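You operate a simulated robot arm through the tools that you are given. There is no shell and no other tool.

Carry out the task below with a simulated robot arm. There is one attempt and no reset: what you move stays moved.

TASK
Draw one test copy on the yellow feeder with one turn of its handwheel.
Fine: gap THIN, air MED and vacuum LOW for the turn, air and vacuum off again after; the switch stays off.

Only the result counts: the job must be done as asked and must still hold three seconds after the hand-in. Knocking over, shifting, dropping, spilling or breaking anything else fails it.

THE ROBOT
A 7-joint arm with a two-finger parallel gripper, fixed in place. Base frame: the origin is on the floor under the middle of its stand, x ahead of it, y to its left, z up; the work surface is at about z = 0.927. Lengths are in m, angles in rad, forces in N, time in s.
With the tool pointing down near the work surface it reaches from about 0.1 to 0.62 m from the base axis. Its first joint turns from -1.152 to 1.152 rad. Payload 1.57 kg.
The tool frame sits at the grasp point between the pads (the TCP): z along the fingers, y along the line on which they close. The tips reach 0.03 m beyond it. Largest opening 0.08 m; finger width 0.017, thickness 0.012; the body of the gripper, 0.04 by 0.082 m, starts 0.08 m behind the TCP.
Orientation is told as [roll, pitch, yaw] about the base's x, y, z axes, in that order, counted from this pose: with the fingers straight down and closing along the base's y, the tool's x points along the base's -x, its y along +y and its z along -z.

THE INTERFACE
- The arm moves only by the tool servo_tool. Its argument "plan" is a list of rows, each an object (a shift or turn left out is 0, a gripper value left out holds the last) with "jaw": the gripper command, from -1 (shut) to 1 (fully open), values between in proportion; "slide": the shift along the tool's x, y, z in cm, a list of three; "delta_rot": the turn, a rotation vector about the tool's x, y, z in rad, a list of three. In form: [{"jaw": jaw, "slide": [tx, ty, tz], "delta_rot": [ax, ay, az]}, ...]. A call has 1 to 20 rows; each row shifts and turns the commanded pose from where the row before left it, along the tool's axes as they then stand. Rows are played at 5 a second. More than 0.05 m and 0.15 rad between two rows, or a gripper value outside its range, and nothing of the call is played. A pose out of reach is approached as far as the arm can. The call stops where the force on the tool passes 90 N (or 10 N more than at its start, if that is more) or the arm is blocked; 0.2 s more then pass. Each finger travels about 0.072 m/s and halts on what it meets, pressing with about 30 N; the grip force reading is that of the motor and also rises with nothing between the fingers. The clock runs only during rows and for 0.2 s after the last one: add rows that do not move to give the fingers time. It gives the time, the measured TCP pose, the force on the tool (base axes), the opening and the grip force at its end, in the units of the frame above (readings bear some noise), with the torque about the TCP (base axes, N m) and any sound that the robot's microphone picked up, and new pictures: "pictures" is both (left out), scene, wrist or none.
- Cameras (640 x 400 px; columns grow to the right, rows downward): "scene" is fixed at [0.0133, 0.4472, 1.378]; the picture's right is [-0.97, -0.23, 0.00], its down [-0.21, 0.91, -0.36] and it looks along [0.08, -0.35, -0.93] (base axes); focal length 214 px, centre (320, 200). "wrist" rides on the gripper at [0.072, -0.007, -0.122] in the tool frame; the picture's right is [0.09, 1.00, 0.00], its down [-0.84, 0.08, -0.54] and it looks along [-0.54, 0.05, 0.84] (tool axes); focal length 238 px, centre (320, 200). There is no depth. A picture from a camera that has moved, and an enlarged one, comes with that camera's place and axes in the base frame and with its lens.
- inspect(camera, box): a new picture of the part [left, top, right, bottom] of that camera's present view, enlarged. The clock stands still meanwhile.
- hand_in(): hands the job in; it is judged then, once.

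Places have to be worked out from the pictures, the camera data and where the tool is seen. Open the gripper and draw the arm clear of the work before you hand the job in, unless the task says otherwise.

The tools are called after "Emit:" as name(argument=value, ...) on one line, values as JSON. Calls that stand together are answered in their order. servo_tool: Moves the arm, as the interface text tells. Its arguments: {"type":"object","properties":{"plan":{"type":"array","items":{"type":"object","properties":{"jaw":{"type":"number"},"slide":{"type":"array","items":{"type":"number"}},"delta_rot":{"type":"array","items":{"type":"number"}}}}},"pictures":{"type":"string","enum":["both","scene","wrist","none"]}},"required":["plan"]} The other tools are called the same way: inspect (camera, box) takes an enlarged picture of a part of a camera's view; hand_in () hands the job in.

At the start:

```text
time_s: 0.0
position: [0.3157, 0.0321, 1.2464]
tcp_rot: [-0.001, 0.0, 0.001]
force: [0.7, 0.8, -0.3]
wrist_torque: [0.01, -0.02, 0.0]
width: 0.0802
grip_force: 0.0
```

scene: 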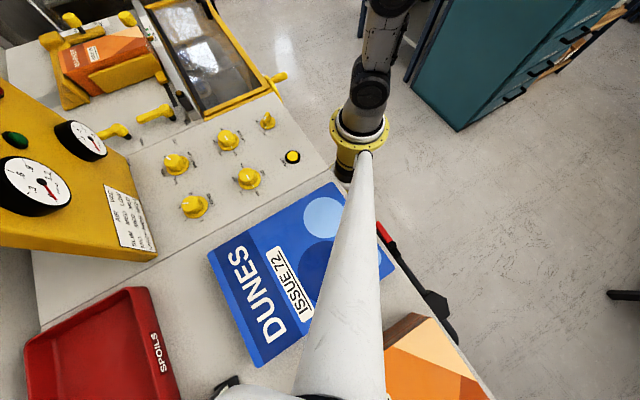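
wrist: 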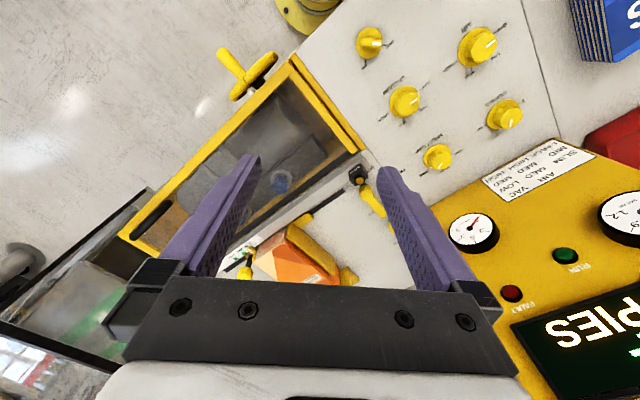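

I'll look closely at the machine before moving anything: the knobs, handwheel and label plates.

Emit:
inspect(camera="scene", box=[130, 80, 330, 230])

Emit:
inspect(camera="scene", box=[0, 0, 300, 150])

Emit:
inspect(camera="wrist", box=[340, 0, 560, 180])

Emit:
inspect(camera="wrist", box=[100, 0, 400, 300])

Emit:
inspect(camera="wrist", box=[440, 120, 640, 400])

Emit:
inspect(camera="scene", box=[0, 80, 180, 260])

```text
2.67 times, centred on (230, 155) of scene
camera zoom: at [0.0133, 0.4472, 1.378], right [-0.97, -0.23, 0.0], down [-0.21, 0.91, -0.36], along [0.08, -0.35, -0.93], focal length 572 px, centre (560, 320)
```

zoom: 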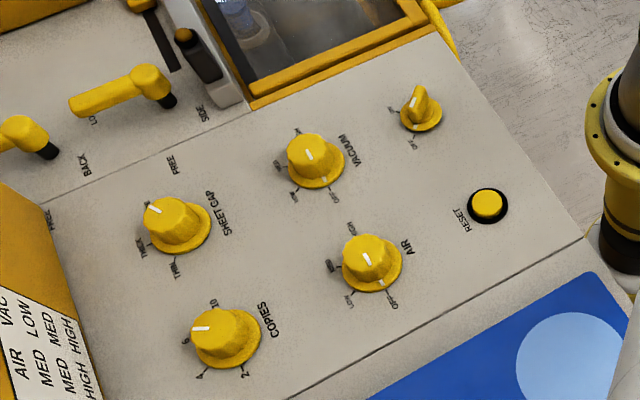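

```text
2.13 times, centred on (150, 75) of scene
camera zoom: at [0.0133, 0.4472, 1.378], right [-0.97, -0.23, 0.0], down [-0.21, 0.91, -0.36], along [0.08, -0.35, -0.93], focal length 458 px, centre (683, 467)
```

zoom: 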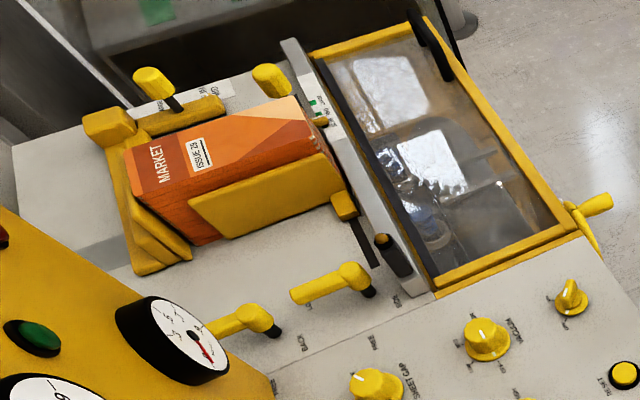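

```text
2.22 times, centred on (450, 90) of wrist
camera zoom: at [0.2434, 0.0248, 1.3687], right [-0.09, 1.0, 0.0], down [0.84, 0.08, 0.54], along [0.54, 0.05, -0.84], focal length 530 px, centre (31, 444)
```

zoom: 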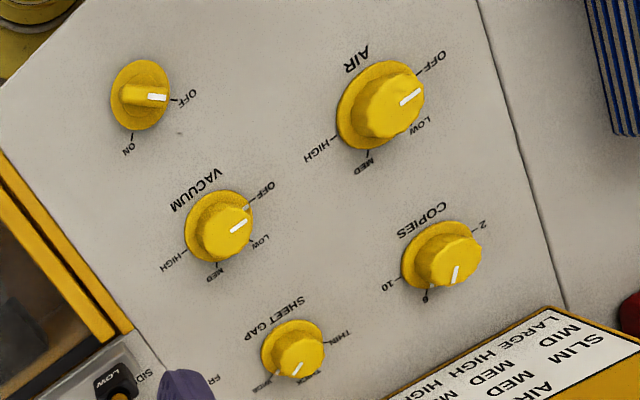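

```text
1.33 times, centred on (250, 150) of wrist
camera zoom: at [0.2434, 0.0248, 1.3687], right [-0.09, 1.0, 0.0], down [0.84, 0.08, 0.54], along [0.54, 0.05, -0.84], focal length 318 px, centre (413, 267)
```

zoom: 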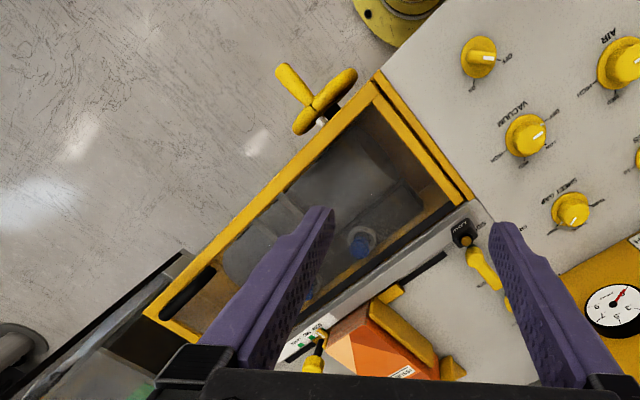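

```text
1.43 times, centred on (540, 260) of wrist
camera zoom: at [0.2434, 0.0248, 1.3687], right [-0.09, 1.0, 0.0], down [0.84, 0.08, 0.54], along [0.54, 0.05, -0.84], focal length 340 px, centre (6, 114)
```

zoom: 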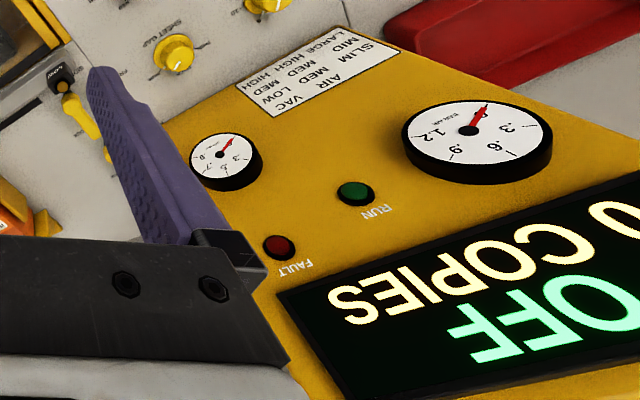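

```text
2.22 times, centred on (90, 170) of scene
camera zoom: at [0.0133, 0.4472, 1.378], right [-0.97, -0.23, 0.0], down [-0.21, 0.91, -0.36], along [0.08, -0.35, -0.93], focal length 477 px, centre (831, 267)
```

zoom: 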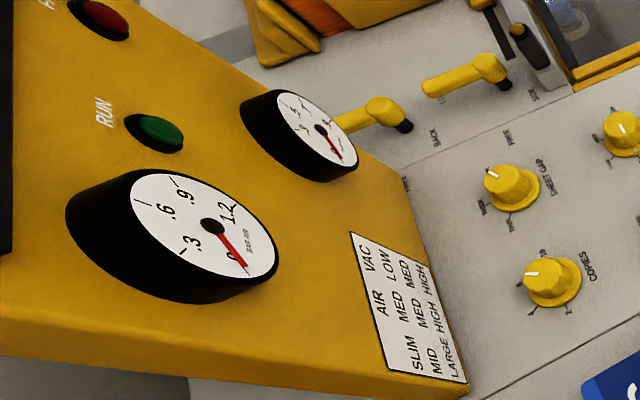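

The panel lies at about z=0.927. I judge AIR at (0.22, 0.27), VACUUM at (0.305, 0.184) and SHEET GAP at (0.403, 0.27); the handwheel is at about (0.30, -0.12, 0.87) on the side facing the robot. I'll move over the handwheel with a 45° yaw to see it better.

Emit:
servo_tool(plan=[{"jaw": 1, "slide": [1.1, -4.0, 1.0]}, {"slide": [1.1, -4.0, 1.0]}, {"slide": [1.1, -4.0, 1.0]}, {"slide": [1.1, -4.0, 1.0]}, {"delta_rot": [0, 0, -0.131]}, {"delta_rot": [0, 0, -0.131]}, {"delta_rot": [0, 0, -0.131]}, {"delta_rot": [0, 0, -0.131]}, {"delta_rot": [0, 0, -0.131]}, {"delta_rot": [0, 0, -0.131]}, {}])

```text
time_s: 2.4
position: [0.2715, -0.1292, 1.2077]
tcp_rot: [-0.001, 0.0, 0.788]
force: [-0.1, 0.3, -0.9]
wrist_torque: [-0.02, -0.01, 0.02]
width: 0.0803
grip_force: 0.2
camera wrist: at [0.2253, -0.1843, 1.3289], right [-0.77, 0.64, 0.0], down [0.54, 0.65, 0.54], along [0.35, 0.42, -0.84], focal length 238 px, centre (320, 200)
```

scene: 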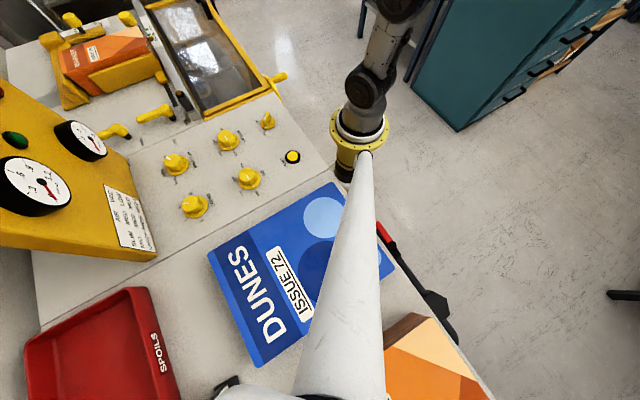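
wrist: 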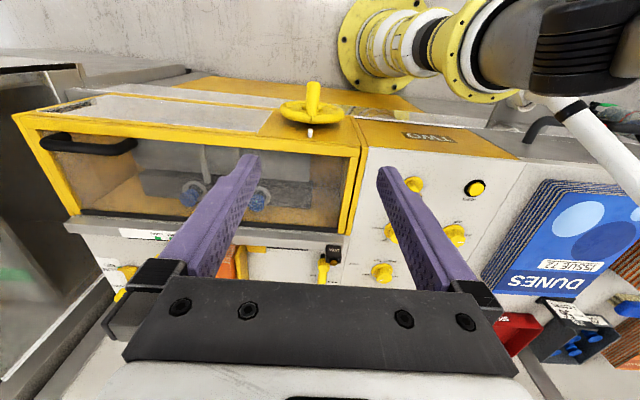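

The wheel is now visible against the machine's side face. I'll zoom on it, on the face labels and on the knobs.

Emit:
inspect(camera="wrist", box=[250, 60, 390, 150])

Emit:
inspect(camera="wrist", box=[360, 110, 520, 300])

Emit:
inspect(camera="wrist", box=[80, 190, 380, 300])

Emit:
inspect(camera="scene", box=[180, 0, 310, 120])

```text
4.44 times, centred on (320, 105) of wrist
camera zoom: at [0.2253, -0.1843, 1.3289], right [-0.77, 0.64, 0.0], down [0.54, 0.65, 0.54], along [0.35, 0.42, -0.84], focal length 1059 px, centre (320, 622)
```

zoom: 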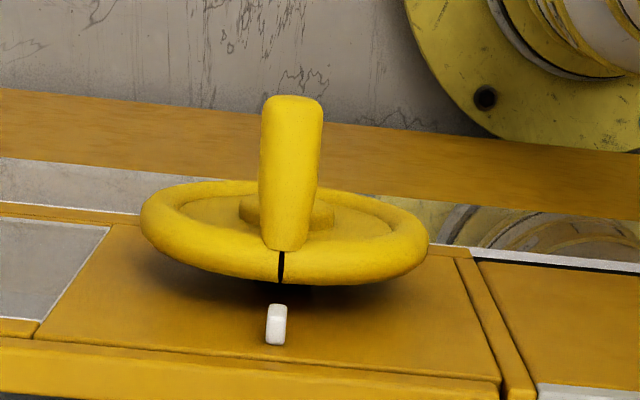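

```text
2.11 times, centred on (440, 205) of wrist
camera zoom: at [0.2253, -0.1843, 1.3289], right [-0.77, 0.64, 0.0], down [0.54, 0.65, 0.54], along [0.35, 0.42, -0.84], focal length 502 px, centre (67, 190)
```

zoom: 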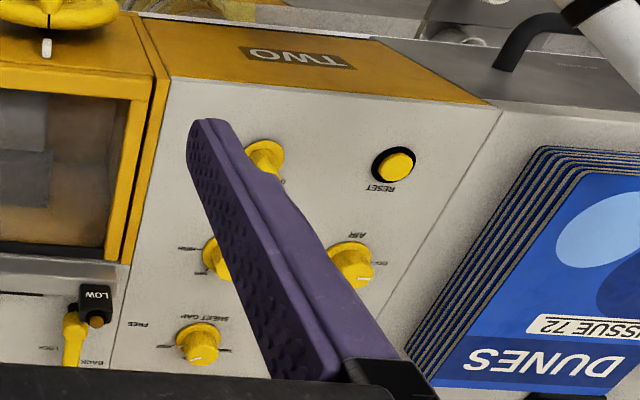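

```text
2.13 times, centred on (230, 245) of wrist
camera zoom: at [0.2253, -0.1843, 1.3289], right [-0.77, 0.64, 0.0], down [0.54, 0.65, 0.54], along [0.35, 0.42, -0.84], focal length 508 px, centre (512, 104)
```

zoom: 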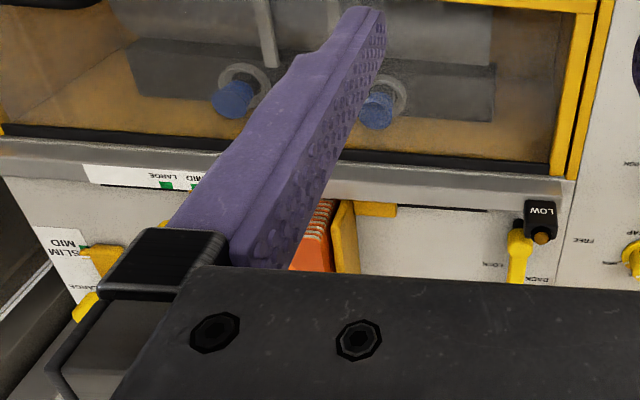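

```text
3.33 times, centred on (245, 60) of scene
camera zoom: at [0.0133, 0.4472, 1.378], right [-0.97, -0.23, 0.0], down [-0.21, 0.91, -0.36], along [0.08, -0.35, -0.93], focal length 715 px, centre (570, 667)
```

zoom: 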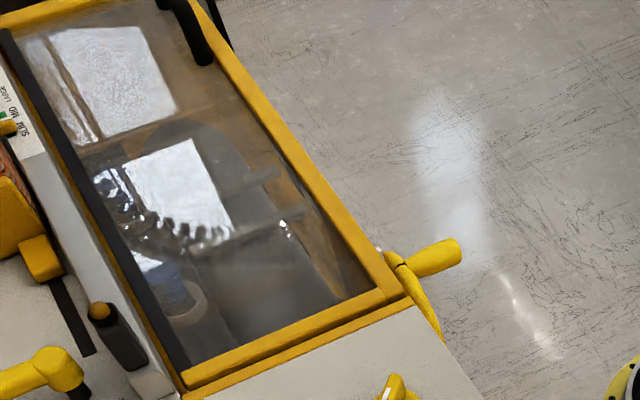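

The wheel has its handle at 12 o'clock, lined up with a white index mark. The handle axis is near n≈0.10 and z≈0.87, with the wheel centre around (0.307, -0.110, 0.83). I'll drop the camera closer to look for a direction arrow.

Emit:
servo_tool(plan=[{"jaw": 1, "slide": [0.5, -1.2, 4.5]}, {"slide": [0.5, 0, 4.5]}, {"slide": [0, 0, 4.0]}, {}])

```text
time_s: 3.4
position: [0.2725, -0.1433, 1.0752]
tcp_rot: [0.0, -0.001, 0.786]
force: [-0.3, 0.5, 0.9]
wrist_torque: [0.01, 0.01, -0.01]
width: 0.0798
grip_force: 0.0
camera wrist: at [0.2265, -0.1994, 1.199], right [-0.77, 0.64, 0.0], down [0.54, 0.65, 0.54], along [0.35, 0.42, -0.84], focal length 238 px, centre (320, 200)
```

scene: 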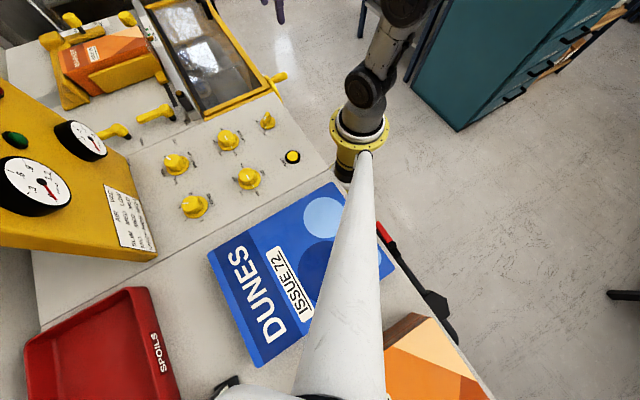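
wrist: 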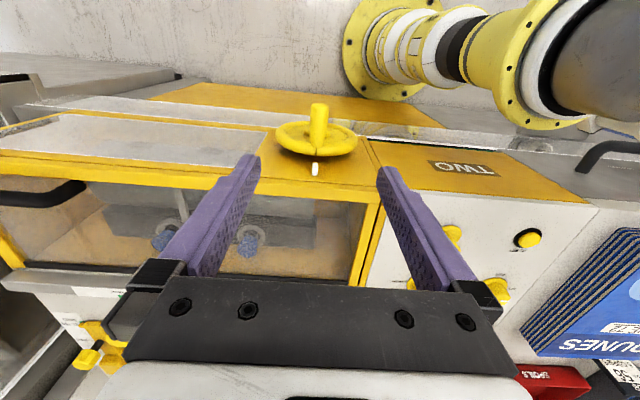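

Emit:
inspect(camera="wrist", box=[255, 90, 385, 180])

Emit:
inspect(camera="wrist", box=[0, 60, 640, 300])

```text
4.44 times, centred on (320, 135) of wrist
camera zoom: at [0.2265, -0.1994, 1.199], right [-0.77, 0.64, 0.0], down [0.54, 0.65, 0.54], along [0.35, 0.42, -0.84], focal length 1059 px, centre (320, 489)
```

zoom: 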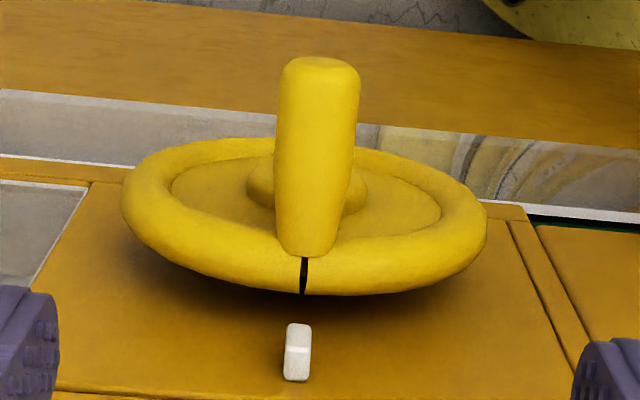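

```text
1.00 times, centred on (320, 180) of wrist (not enlarged: the box is as wide or as high as the picture)
camera zoom: at [0.2265, -0.1994, 1.199], right [-0.77, 0.64, 0.0], down [0.54, 0.65, 0.54], along [0.35, 0.42, -0.84], focal length 238 px, centre (320, 220)
```

zoom: 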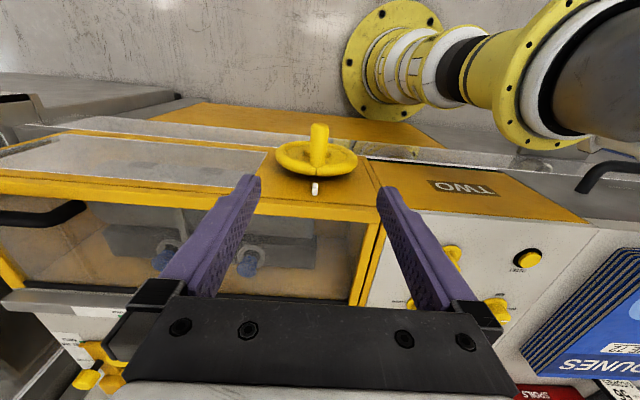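

No arrow is visible on the wheel from here. Next I'll move to above the knob panel to read the dials and their present positions.

Emit:
servo_tool(plan=[{"jaw": 1, "slide": [0, 0, -4]}, {"slide": [-3.4, 3.0, -1]}, {"slide": [-3.4, 3.0, -1]}, {"slide": [-3.4, 3.0, -1]}, {"slide": [-3.4, 3.0, -1]}, {"slide": [-3.4, 3.0, -1]}, {"slide": [-3.4, 3.0, 0]}, {"slide": [-3.4, 3.0, 0]}, {"slide": [-3.0, 3.0, 0]}, {}])

```text
time_s: 5.6
position: [0.2912, 0.2167, 1.1662]
tcp_rot: [0.001, 0.0, 0.786]
force: [0.0, -0.1, 0.2]
wrist_torque: [-0.01, 0.0, -0.02]
width: 0.0798
grip_force: 0.1
camera wrist: at [0.2447, 0.1596, 1.2887], right [-0.77, 0.64, 0.0], down [0.54, 0.65, 0.54], along [0.35, 0.42, -0.84], focal length 238 px, centre (320, 200)
```

scene: 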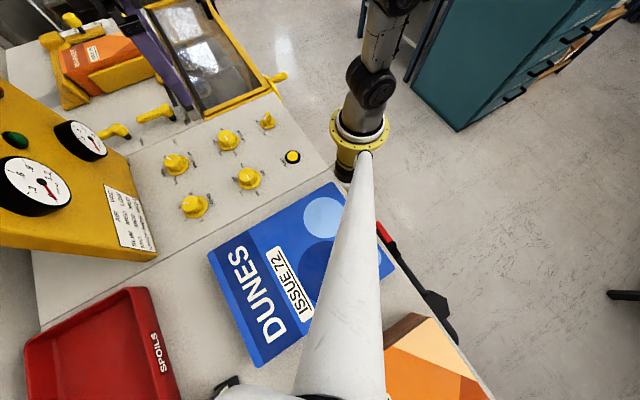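
wrist: 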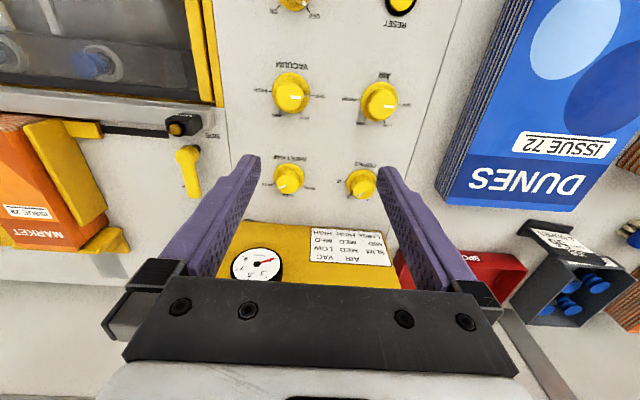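

Emit:
inspect(camera="wrist", box=[240, 50, 420, 210])

Emit:
inspect(camera="wrist", box=[240, 140, 330, 210])

Emit:
inspect(camera="wrist", box=[80, 60, 240, 260])

Emit:
inspect(camera="wrist", box=[200, 215, 420, 310])

```text
2.50 times, centred on (330, 130) of wrist
camera zoom: at [0.2447, 0.1596, 1.2887], right [-0.77, 0.64, 0.0], down [0.54, 0.65, 0.54], along [0.35, 0.42, -0.84], focal length 596 px, centre (295, 375)
```

zoom: 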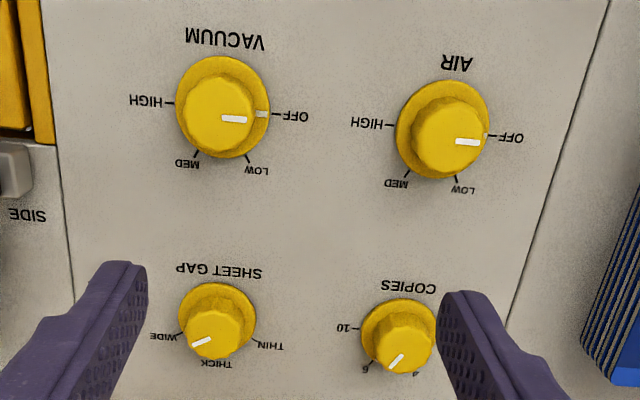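

```text
5.71 times, centred on (285, 175) of wrist
camera zoom: at [0.2447, 0.1596, 1.2887], right [-0.77, 0.64, 0.0], down [0.54, 0.65, 0.54], along [0.35, 0.42, -0.84], focal length 1362 px, centre (520, 343)
```

zoom: 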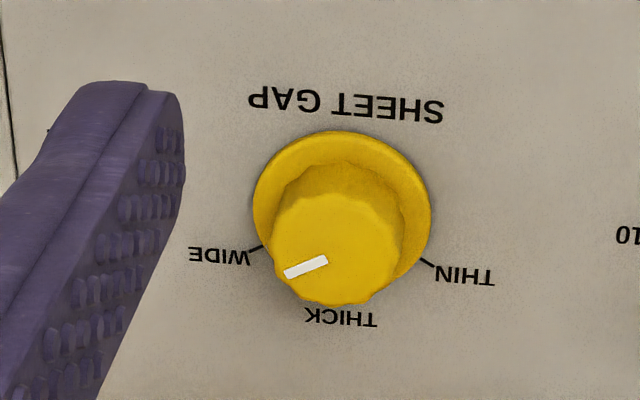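

```text
2.00 times, centred on (160, 160) of wrist
camera zoom: at [0.2447, 0.1596, 1.2887], right [-0.77, 0.64, 0.0], down [0.54, 0.65, 0.54], along [0.35, 0.42, -0.84], focal length 477 px, centre (640, 280)
```

zoom: 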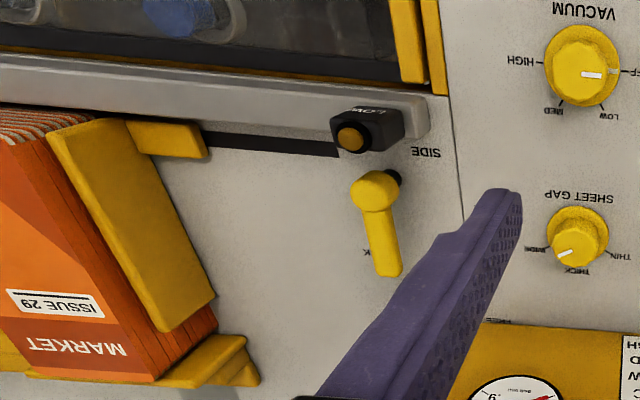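

```text
2.91 times, centred on (310, 262) of wrist
camera zoom: at [0.2447, 0.1596, 1.2887], right [-0.77, 0.64, 0.0], down [0.54, 0.65, 0.54], along [0.35, 0.42, -0.84], focal length 693 px, centre (349, 18)
```

zoom: 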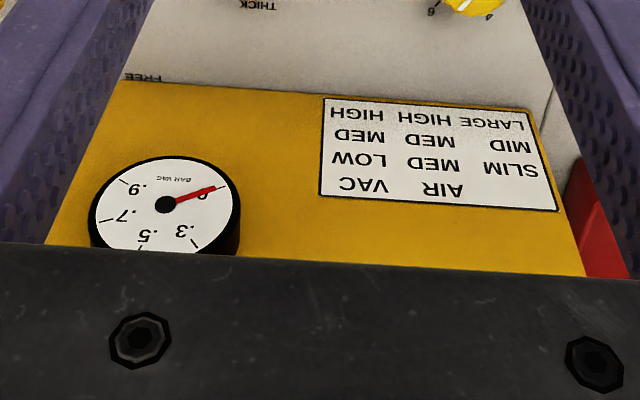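

Gap sits at WIDE and needs to go about 120° counter-clockwise to THIN. AIR and VACUUM are both OFF and turn clockwise through LOW, MED and HIGH at about 60° per step. I'll position over the SHEET GAP knob at about (0.405, 0.270) with a yaw that leaves room for that turn.

Emit:
servo_tool(plan=[{"jaw": 1, "slide": [-3.94, -1.43, 2.2]}, {"slide": [-3.94, -1.43, 2.2]}, {"slide": [-3.94, -1.43, 2.2]}, {"delta_rot": [0, 0, 0.1385]}, {"delta_rot": [0, 0, 0.1385]}, {"delta_rot": [0, 0, 0.1385]}, {"delta_rot": [0, 0, 0.1385]}, {"delta_rot": [0, 0, 0.1385]}, {"delta_rot": [0, 0, 0.1385]}, {"delta_rot": [0, 0, 0.1385]}, {"delta_rot": [0, 0, 0.1385]}, {"delta_rot": [0, 0, 0.1385]}, {}])

```text
time_s: 8.4
position: [0.4062, 0.2695, 1.1007]
tcp_rot: [0.001, 0.002, -0.461]
force: [-0.5, 1.0, 0.3]
wrist_torque: [-0.02, 0.0, 0.04]
width: 0.0801
grip_force: 0.1
camera wrist: at [0.3387, 0.2949, 1.2225], right [0.36, 0.93, 0.0], down [0.78, -0.3, 0.54], along [0.51, -0.2, -0.84], focal length 238 px, centre (320, 200)
```

scene: 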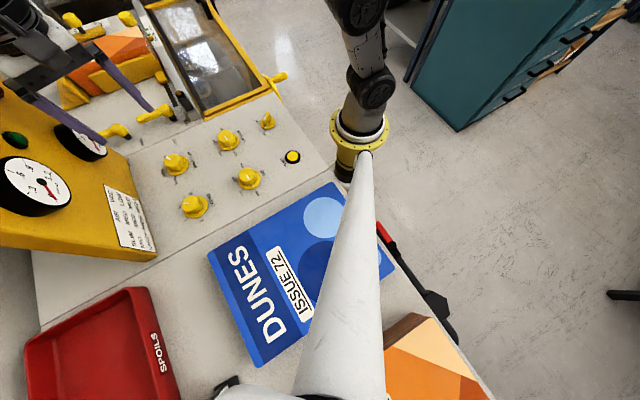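
wrist: 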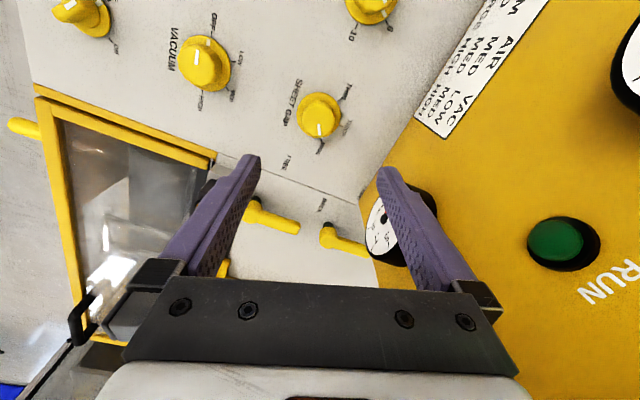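

I'm over the gap knob, with the small gauge close to the +y finger. I'll zoom to refine the knob centre and the clearance to the gauge.

Emit:
inspect(camera="wrist", box=[250, 60, 410, 160])

Emit:
inspect(camera="wrist", box=[310, 150, 470, 300])

Emit:
inspect(camera="scene", box=[0, 60, 200, 200])

```text
4.00 times, centred on (330, 110) of wrist
camera zoom: at [0.3387, 0.2949, 1.2225], right [0.36, 0.93, 0.0], down [0.78, -0.3, 0.54], along [0.51, -0.2, -0.84], focal length 953 px, centre (280, 560)
```

zoom: 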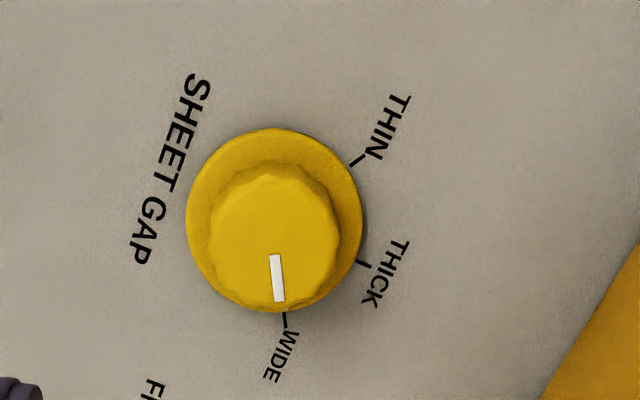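

```text
2.67 times, centred on (390, 225) of wrist
camera zoom: at [0.3387, 0.2949, 1.2225], right [0.36, 0.93, 0.0], down [0.78, -0.3, 0.54], along [0.51, -0.2, -0.84], focal length 636 px, centre (133, 133)
```

zoom: 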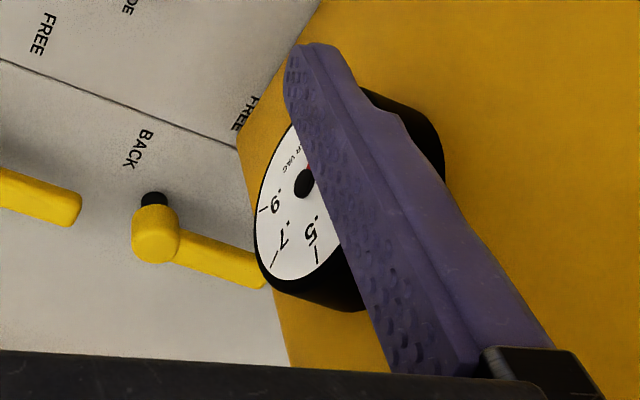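

```text
2.86 times, centred on (100, 130) of scene
camera zoom: at [0.0133, 0.4472, 1.378], right [-0.97, -0.23, 0.0], down [-0.21, 0.91, -0.36], along [0.08, -0.35, -0.93], focal length 613 px, centre (949, 400)
```

zoom: 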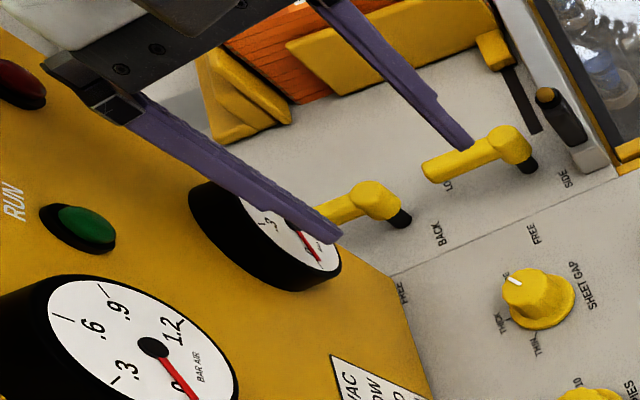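

The knob axis works out at about (0.401, 0.2695), cap top near z≈0.955, cap about 37 mm across and skirt about 53 mm. The gauge is at n≥0.55, clear of the gripper. I'll shift about 5 mm and descend until the tips are just above the cap.

Emit:
servo_tool(plan=[{"jaw": 0.6, "slide": [0.45, -0.22, 2.0]}, {"slide": [0, 0, 4.0]}, {"slide": [0, 0, 4.0]}, {}])

Emit:
inspect(camera="wrist", box=[220, 90, 420, 240])

Emit:
inspect(camera="scene", box=[50, 80, 250, 230])

```text
time_s: 9.4
position: [0.4024, 0.2689, 1.0003]
tcp_rot: [0.001, 0.002, -0.46]
force: [0.4, -0.9, 0.2]
wrist_torque: [0.01, -0.01, 0.0]
width: 0.0642
grip_force: 0.0
camera wrist: at [0.3341, 0.2946, 1.1226], right [0.36, 0.93, 0.0], down [0.78, -0.3, 0.54], along [0.51, -0.2, -0.84], focal length 238 px, centre (320, 200)
```

scene: 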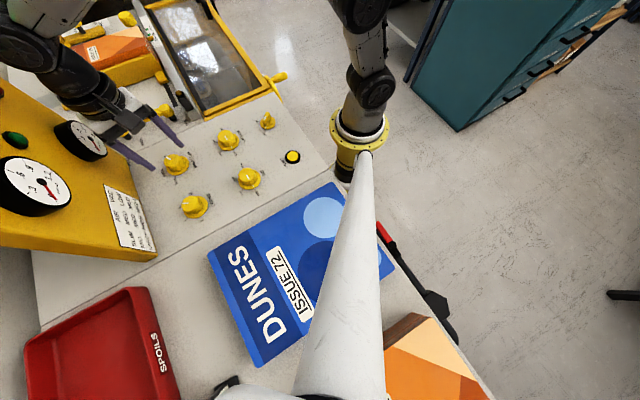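
wrist: 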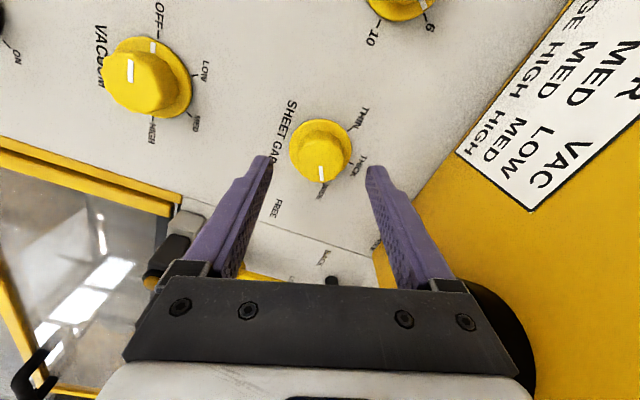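

```text
2.67 times, centred on (320, 165) of wrist
camera zoom: at [0.3341, 0.2946, 1.1226], right [0.36, 0.93, 0.0], down [0.78, -0.3, 0.54], along [0.51, -0.2, -0.84], focal length 636 px, centre (320, 293)
```

zoom: 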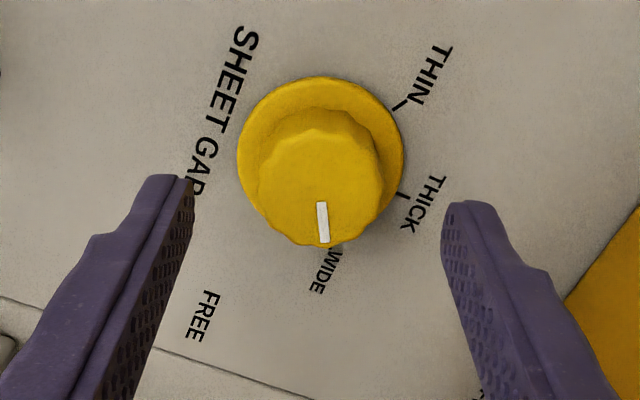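

```text
2.67 times, centred on (150, 155) of scene
camera zoom: at [0.0133, 0.4472, 1.378], right [-0.97, -0.23, 0.0], down [-0.21, 0.91, -0.36], along [0.08, -0.35, -0.93], focal length 572 px, centre (773, 320)
```

zoom: 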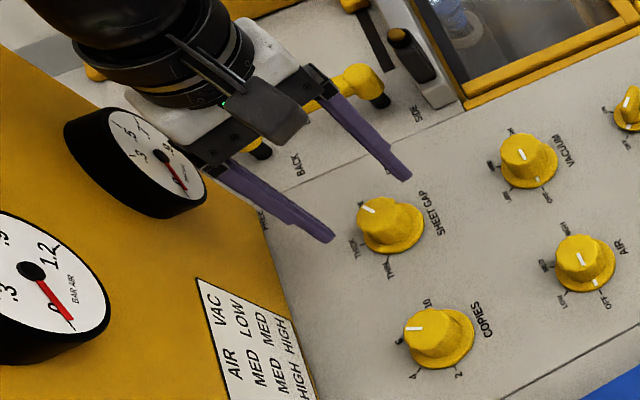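

The gripper is centred over the knob, but the finger carriage would pass close to the gauge at this yaw. I'll rotate to yaw≈0.26 and do the gap in two 60° turns instead, descending to TCP z≈0.970 with tips just above the skirt.

Emit:
servo_tool(plan=[{"jaw": 0.6, "delta_rot": [0, 0, -0.144]}, {"delta_rot": [0, 0, -0.144]}, {"delta_rot": [0, 0, -0.144]}, {"delta_rot": [0, 0, -0.144]}, {"delta_rot": [0, 0, -0.144]}, {"slide": [0, 0, 1.5]}, {"slide": [0, 0, 1.4]}, {}])

Emit:
inspect(camera="wrist", box=[220, 90, 420, 240])

Emit:
inspect(camera="scene", box=[50, 80, 250, 230])

```text
time_s: 11.2
position: [0.4016, 0.2699, 0.9709]
tcp_rot: [0.0, 0.0, 0.26]
force: [0.9, 0.7, -0.3]
wrist_torque: [-0.02, -0.04, -0.02]
width: 0.064
grip_force: 0.1
camera wrist: at [0.3332, 0.2436, 1.0939], right [-0.34, 0.94, 0.0], down [0.79, 0.29, 0.54], along [0.51, 0.19, -0.84], focal length 238 px, centre (320, 200)
```

scene: 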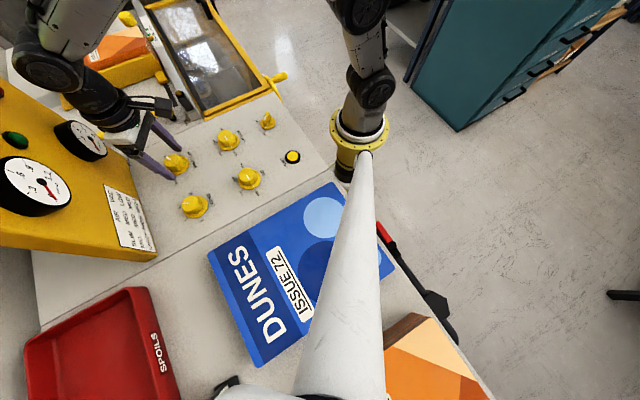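
wrist: 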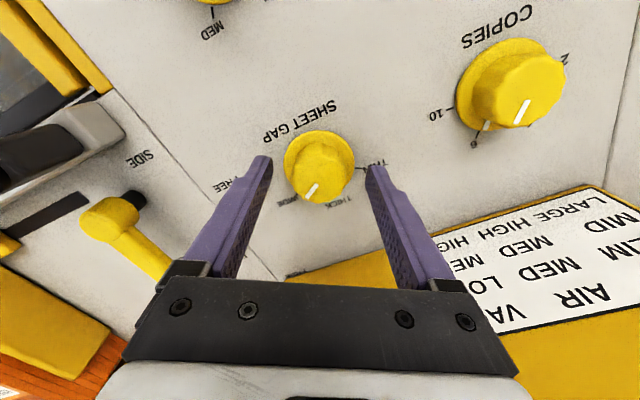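

```text
2.67 times, centred on (320, 165) of wrist
camera zoom: at [0.3332, 0.2436, 1.0939], right [-0.34, 0.94, 0.0], down [0.79, 0.29, 0.54], along [0.51, 0.19, -0.84], focal length 636 px, centre (320, 293)
```

zoom: 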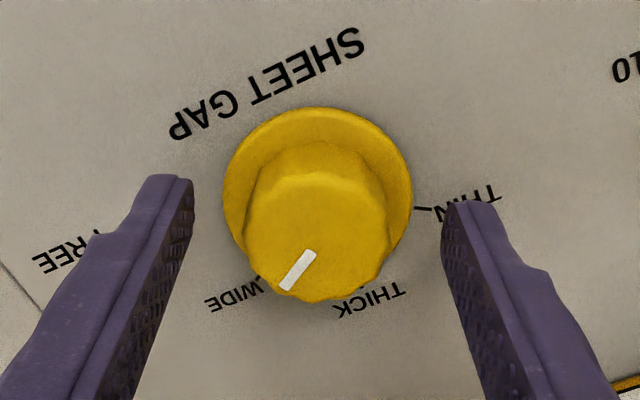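

```text
2.67 times, centred on (150, 155) of scene
camera zoom: at [0.0133, 0.4472, 1.378], right [-0.97, -0.23, 0.0], down [-0.21, 0.91, -0.36], along [0.08, -0.35, -0.93], focal length 572 px, centre (773, 320)
```

zoom: 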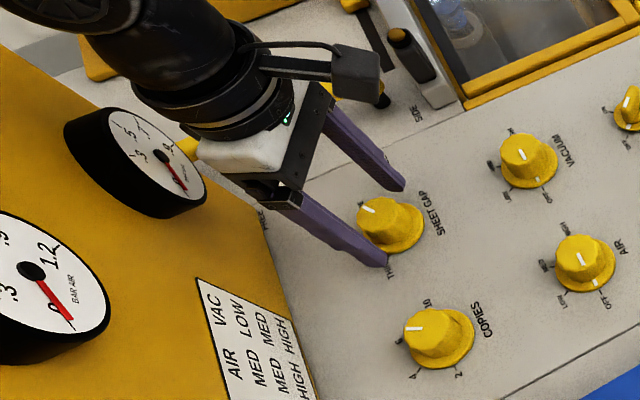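

The fingers straddle the cap and are well centred, clear of the gauge. Now I close on the knob and read the width and force.

Emit:
servo_tool(plan=[{"jaw": -1}, {"jaw": -1}, {"jaw": -1}, {"jaw": -1}], pictures="wrist")

```text
time_s: 12.2
position: [0.4014, 0.2683, 0.9713]
tcp_rot: [0.0, 0.0, 0.259]
force: [2.4, -4.7, -0.3]
wrist_torque: [-0.11, -0.07, 0.1]
width: 0.0352
grip_force: 42.1
camera wrist: at [0.3333, 0.2432, 1.0939], right [-0.34, 0.94, 0.0], down [0.79, 0.29, 0.54], along [0.51, 0.19, -0.84], focal length 238 px, centre (320, 200)
```

wrist: 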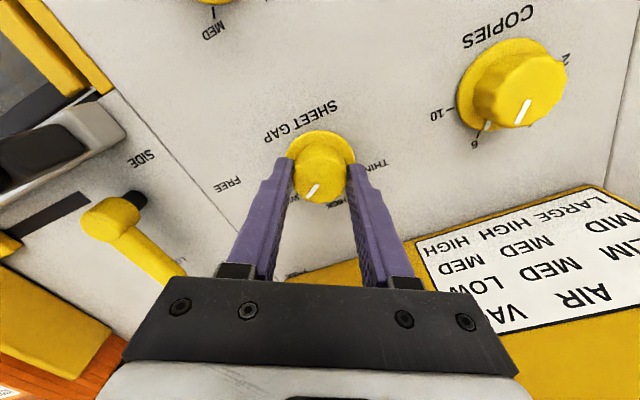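

Gripped at 35 mm with only ~5 N side load. Turning 60° counter-clockwise (WIDE → THICK).

Emit:
servo_tool(plan=[{"jaw": -1, "delta_rot": [0, 0, -0.1]}, {"delta_rot": [0, 0, -0.135]}, {"delta_rot": [0, 0, -0.135]}, {"delta_rot": [0, 0, -0.135]}, {"delta_rot": [0, 0, -0.135]}, {"delta_rot": [0, 0, -0.135]}, {"delta_rot": [0, 0, -0.135]}, {"delta_rot": [0, 0, -0.137]}, {}], pictures="wrist")

Emit:
inspect(camera="wrist", box=[220, 90, 420, 240])

```text
time_s: 14.2
position: [0.4031, 0.2675, 0.9704]
tcp_rot: [-0.003, 0.002, 1.308]
force: [10.5, -19.1, -0.8]
wrist_torque: [0.27, -0.07, -0.01]
width: 0.0355
grip_force: 42.5
camera wrist: at [0.3895, 0.1961, 1.094], right [-0.99, 0.17, 0.0], down [0.14, 0.83, 0.54], along [0.09, 0.53, -0.84], focal length 238 px, centre (320, 200)
```

wrist: 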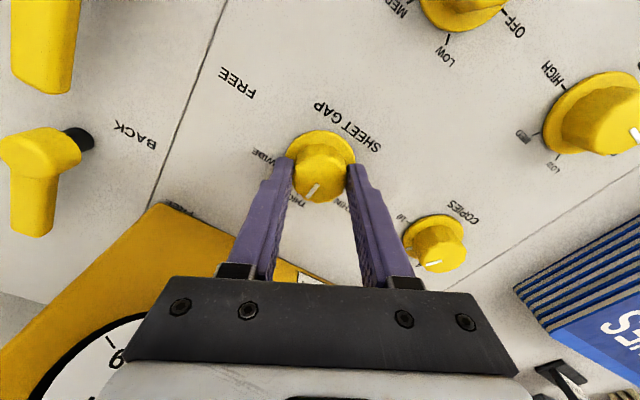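

```text
2.67 times, centred on (320, 165) of wrist
camera zoom: at [0.3895, 0.1961, 1.094], right [-0.99, 0.17, 0.0], down [0.14, 0.83, 0.54], along [0.09, 0.53, -0.84], focal length 636 px, centre (320, 293)
```

zoom: 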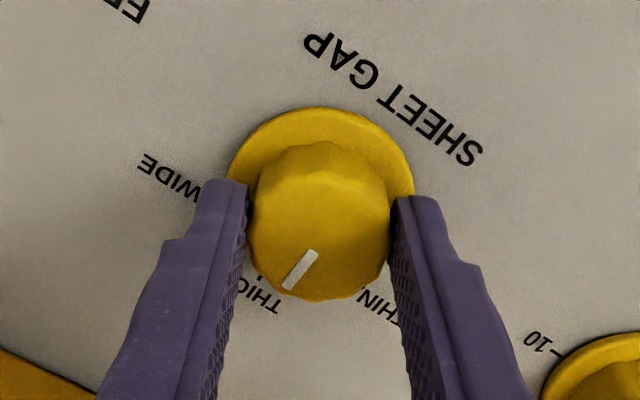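

The pointer moved to THICK. The ~22 N side load says the knob axis is about 3 mm toward (+x, -y), near (0.4035, 0.267). I'll open, re-centre, rotate back 60° and regrip.

Emit:
servo_tool(plan=[{"jaw": 0.6}, {"jaw": 0.6}, {"jaw": 0.6}, {"slide": [0.24, -0.27, 0]}, {"delta_rot": [0, 0, 0.15]}, {"delta_rot": [0, 0, 0.15]}, {"delta_rot": [0, 0, 0.15]}, {"delta_rot": [0, 0, 0.15]}, {"delta_rot": [0, 0, 0.15]}, {"delta_rot": [0, 0, 0.15]}, {"delta_rot": [0, 0, 0.147]}, {}], pictures="wrist")

Emit:
inspect(camera="wrist", box=[220, 90, 420, 240])

```text
time_s: 16.8
position: [0.403, 0.2655, 0.9716]
tcp_rot: [-0.001, 0.0, 0.257]
force: [-0.8, 0.6, 0.0]
wrist_torque: [-0.02, -0.01, -0.01]
width: 0.0641
grip_force: 0.1
camera wrist: at [0.335, 0.2407, 1.0937], right [-0.34, 0.94, 0.0], down [0.79, 0.29, 0.54], along [0.51, 0.19, -0.84], focal length 238 px, centre (320, 200)
```

wrist: 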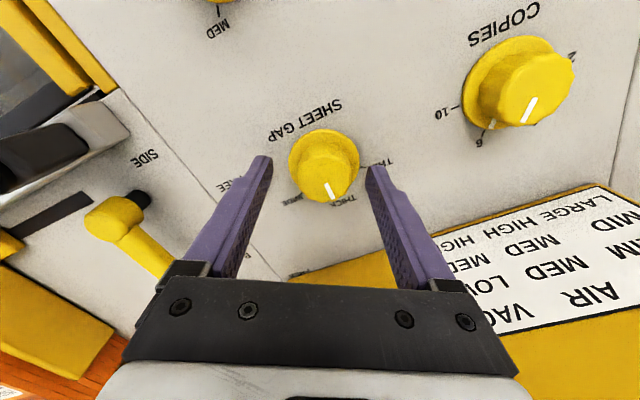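

```text
2.67 times, centred on (320, 165) of wrist
camera zoom: at [0.335, 0.2407, 1.0937], right [-0.34, 0.94, 0.0], down [0.79, 0.29, 0.54], along [0.51, 0.19, -0.84], focal length 636 px, centre (320, 293)
```

zoom: 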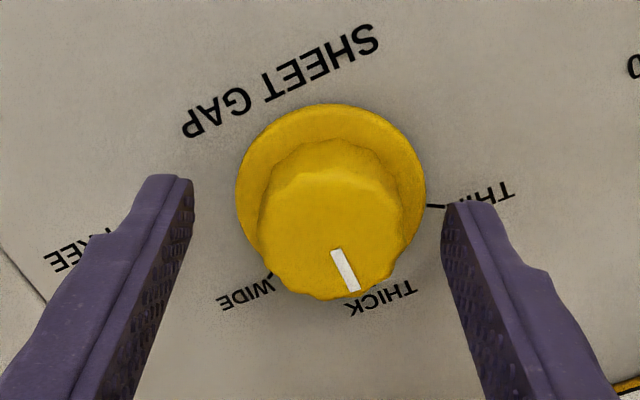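

The image shows the knob ~3 mm toward +tool-y now, so I over-corrected in y. I'll shift back 2 mm, grip, and turn the second 60° to THIN.

Emit:
servo_tool(plan=[{"jaw": 0.6, "slide": [-0.05, 0.19, 0]}, {"jaw": -1}, {"jaw": -1}, {"jaw": -1}, {"jaw": -1, "delta_rot": [0, 0, -0.1]}, {"delta_rot": [0, 0, -0.135]}, {"delta_rot": [0, 0, -0.135]}, {"delta_rot": [0, 0, -0.135]}, {"delta_rot": [0, 0, -0.135]}, {"delta_rot": [0, 0, -0.135]}, {"delta_rot": [0, 0, -0.135]}, {"delta_rot": [0, 0, -0.137]}, {}], pictures="wrist")

Emit:
inspect(camera="wrist", box=[220, 90, 420, 240])

```text
time_s: 19.6
position: [0.4021, 0.269, 0.9707]
tcp_rot: [0.002, -0.001, 1.307]
force: [-8.2, 14.6, -1.0]
wrist_torque: [-0.4, 0.34, -0.26]
width: 0.0355
grip_force: 42.6
camera wrist: at [0.3903, 0.1971, 1.0937], right [-0.99, 0.17, 0.0], down [0.14, 0.83, 0.54], along [0.09, 0.53, -0.84], focal length 238 px, centre (320, 200)
```

wrist: 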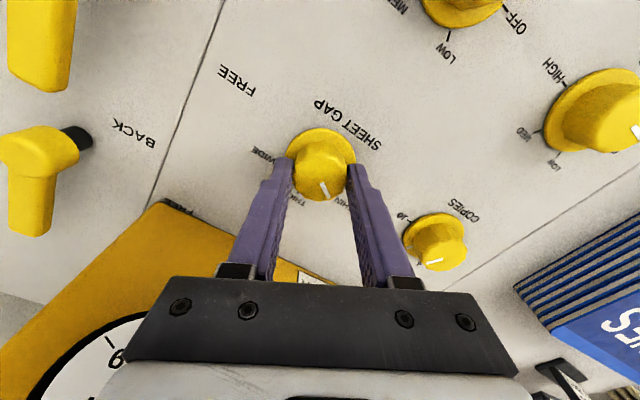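

```text
2.67 times, centred on (320, 165) of wrist
camera zoom: at [0.3903, 0.1971, 1.0937], right [-0.99, 0.17, 0.0], down [0.14, 0.83, 0.54], along [0.09, 0.53, -0.84], focal length 636 px, centre (320, 293)
```

zoom: 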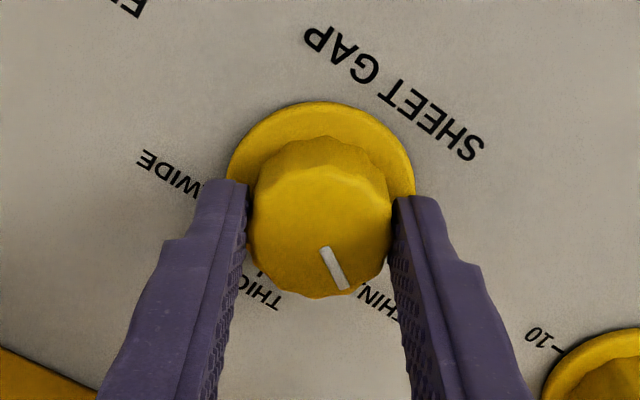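

Emit:
servo_tool(plan=[{"jaw": 0.6}, {"jaw": 0.6}, {"jaw": 0.6}, {}], pictures="wrist")

Emit:
inspect(camera="wrist", box=[220, 90, 420, 240])

```text
time_s: 20.6
position: [0.4036, 0.2676, 0.9705]
tcp_rot: [0.0, 0.0, 1.305]
force: [0.1, 0.2, 0.5]
wrist_torque: [-0.01, 0.0, -0.04]
width: 0.0639
grip_force: 0.0
camera wrist: at [0.3906, 0.1965, 1.094], right [-0.99, 0.17, 0.0], down [0.14, 0.83, 0.54], along [0.09, 0.53, -0.84], focal length 238 px, centre (320, 200)
```

wrist: 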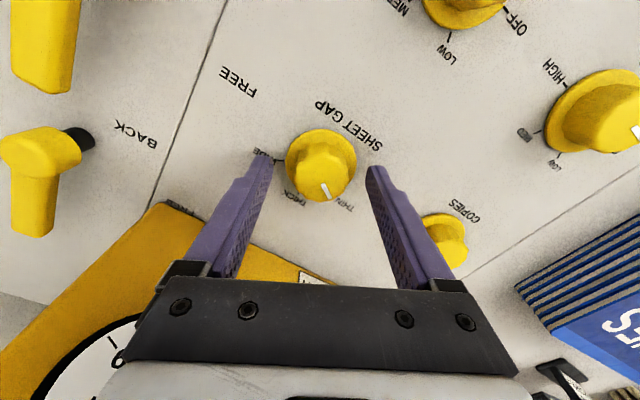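

```text
2.67 times, centred on (320, 165) of wrist
camera zoom: at [0.3906, 0.1965, 1.094], right [-0.99, 0.17, 0.0], down [0.14, 0.83, 0.54], along [0.09, 0.53, -0.84], focal length 636 px, centre (320, 293)
```

zoom: 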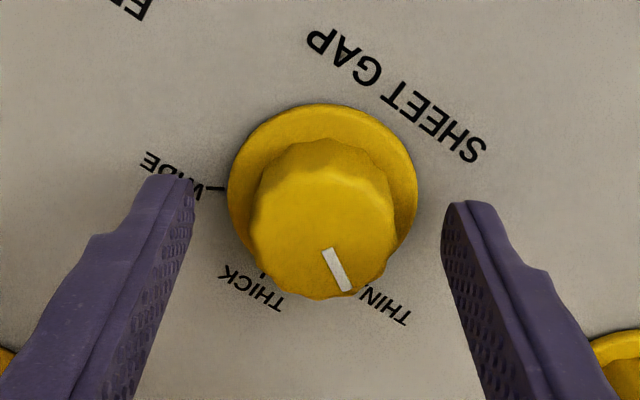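

Emit:
inspect(camera="wrist", box=[280, 110, 370, 190])

Emit:
inspect(camera="scene", box=[140, 100, 240, 200])

```text
5.00 times, centred on (325, 150) of wrist
camera zoom: at [0.3906, 0.1965, 1.094], right [-0.99, 0.17, 0.0], down [0.14, 0.83, 0.54], along [0.09, 0.53, -0.84], focal length 1192 px, centre (295, 450)
```

zoom: 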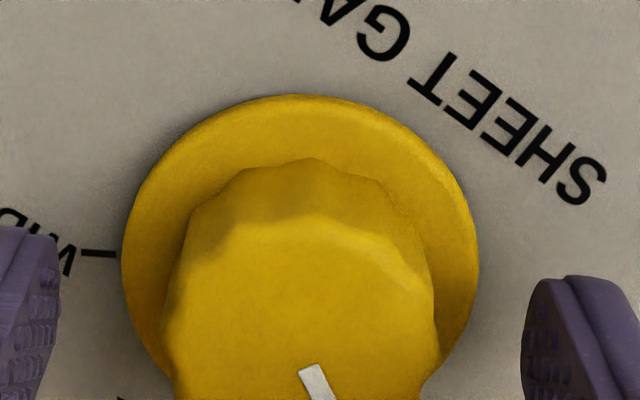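

```text
4.00 times, centred on (190, 150) of scene
camera zoom: at [0.0133, 0.4472, 1.378], right [-0.97, -0.23, 0.0], down [-0.21, 0.91, -0.36], along [0.08, -0.35, -0.93], focal length 858 px, centre (840, 400)
```

zoom: 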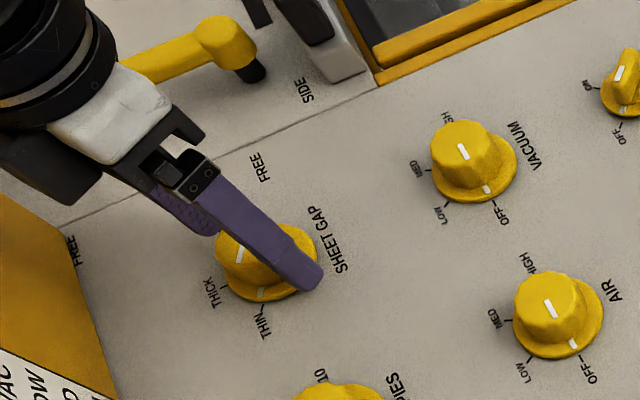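

The skirt index mark lines up with the THIN tick, so the gap is set. Next is AIR at about (0.2227, 0.2623): I'll lift, move over it and view it before descending.

Emit:
servo_tool(plan=[{"jaw": 0.6, "slide": [0, 0, -4.0]}, {"slide": [0, 0, -3.0]}, {"slide": [1.31, 4.33, 0]}, {"slide": [1.31, 4.33, 0]}, {"slide": [1.31, 4.33, 0]}, {"slide": [1.31, 4.33, 0]}, {"delta_rot": [0, 0, -0.132]}, {"delta_rot": [0, 0, -0.132]}, {"delta_rot": [0, 0, -0.132]}, {}])

Emit:
inspect(camera="wrist", box=[220, 80, 420, 230])

Emit:
inspect(camera="scene", box=[140, 80, 340, 230])

```text
time_s: 22.8
position: [0.2227, 0.2636, 1.0419]
tcp_rot: [-0.001, 0.0, 1.704]
force: [-0.2, -0.2, -0.7]
wrist_torque: [-0.01, -0.02, -0.03]
width: 0.0643
grip_force: 0.0
camera wrist: at [0.2387, 0.1921, 1.164], right [-0.97, -0.22, 0.0], down [-0.19, 0.82, 0.54], along [-0.12, 0.53, -0.84], focal length 238 px, centre (320, 200)
```

scene: 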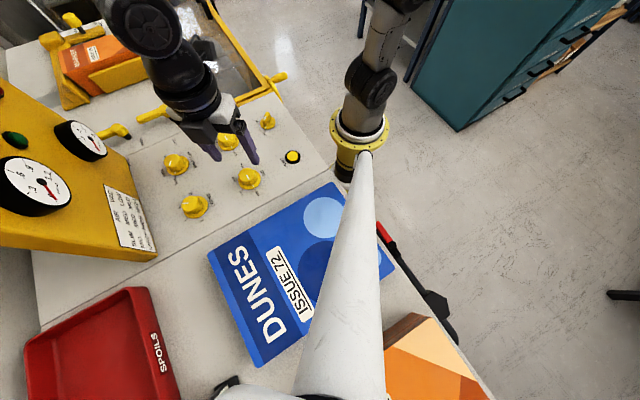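
wrist: 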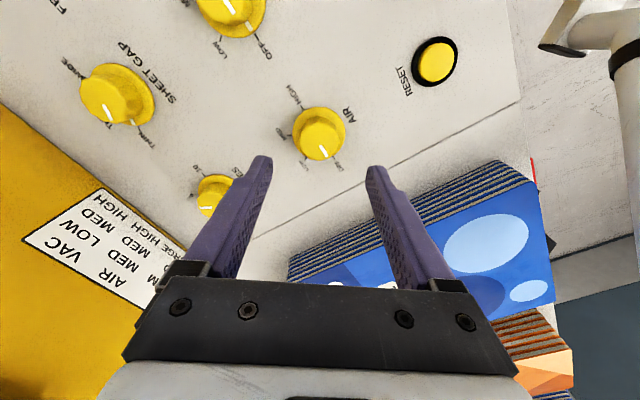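

```text
2.67 times, centred on (320, 155) of wrist
camera zoom: at [0.2387, 0.1921, 1.164], right [-0.97, -0.22, 0.0], down [-0.19, 0.82, 0.54], along [-0.12, 0.53, -0.84], focal length 636 px, centre (320, 320)
```

zoom: 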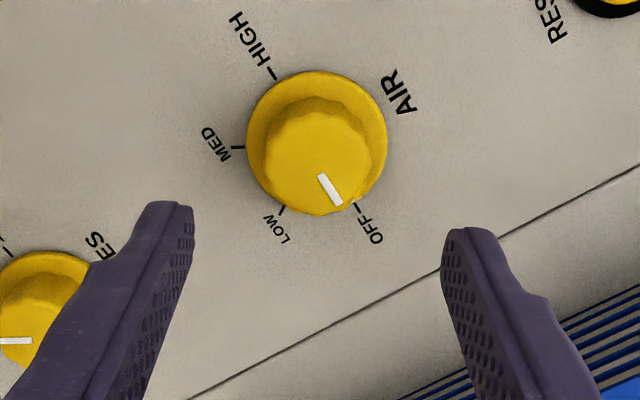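

```text
2.67 times, centred on (240, 155) of scene
camera zoom: at [0.0133, 0.4472, 1.378], right [-0.97, -0.23, 0.0], down [-0.21, 0.91, -0.36], along [0.08, -0.35, -0.93], focal length 572 px, centre (533, 320)
```

zoom: 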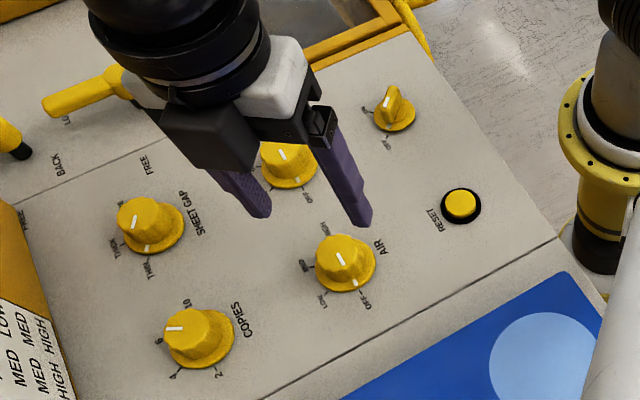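

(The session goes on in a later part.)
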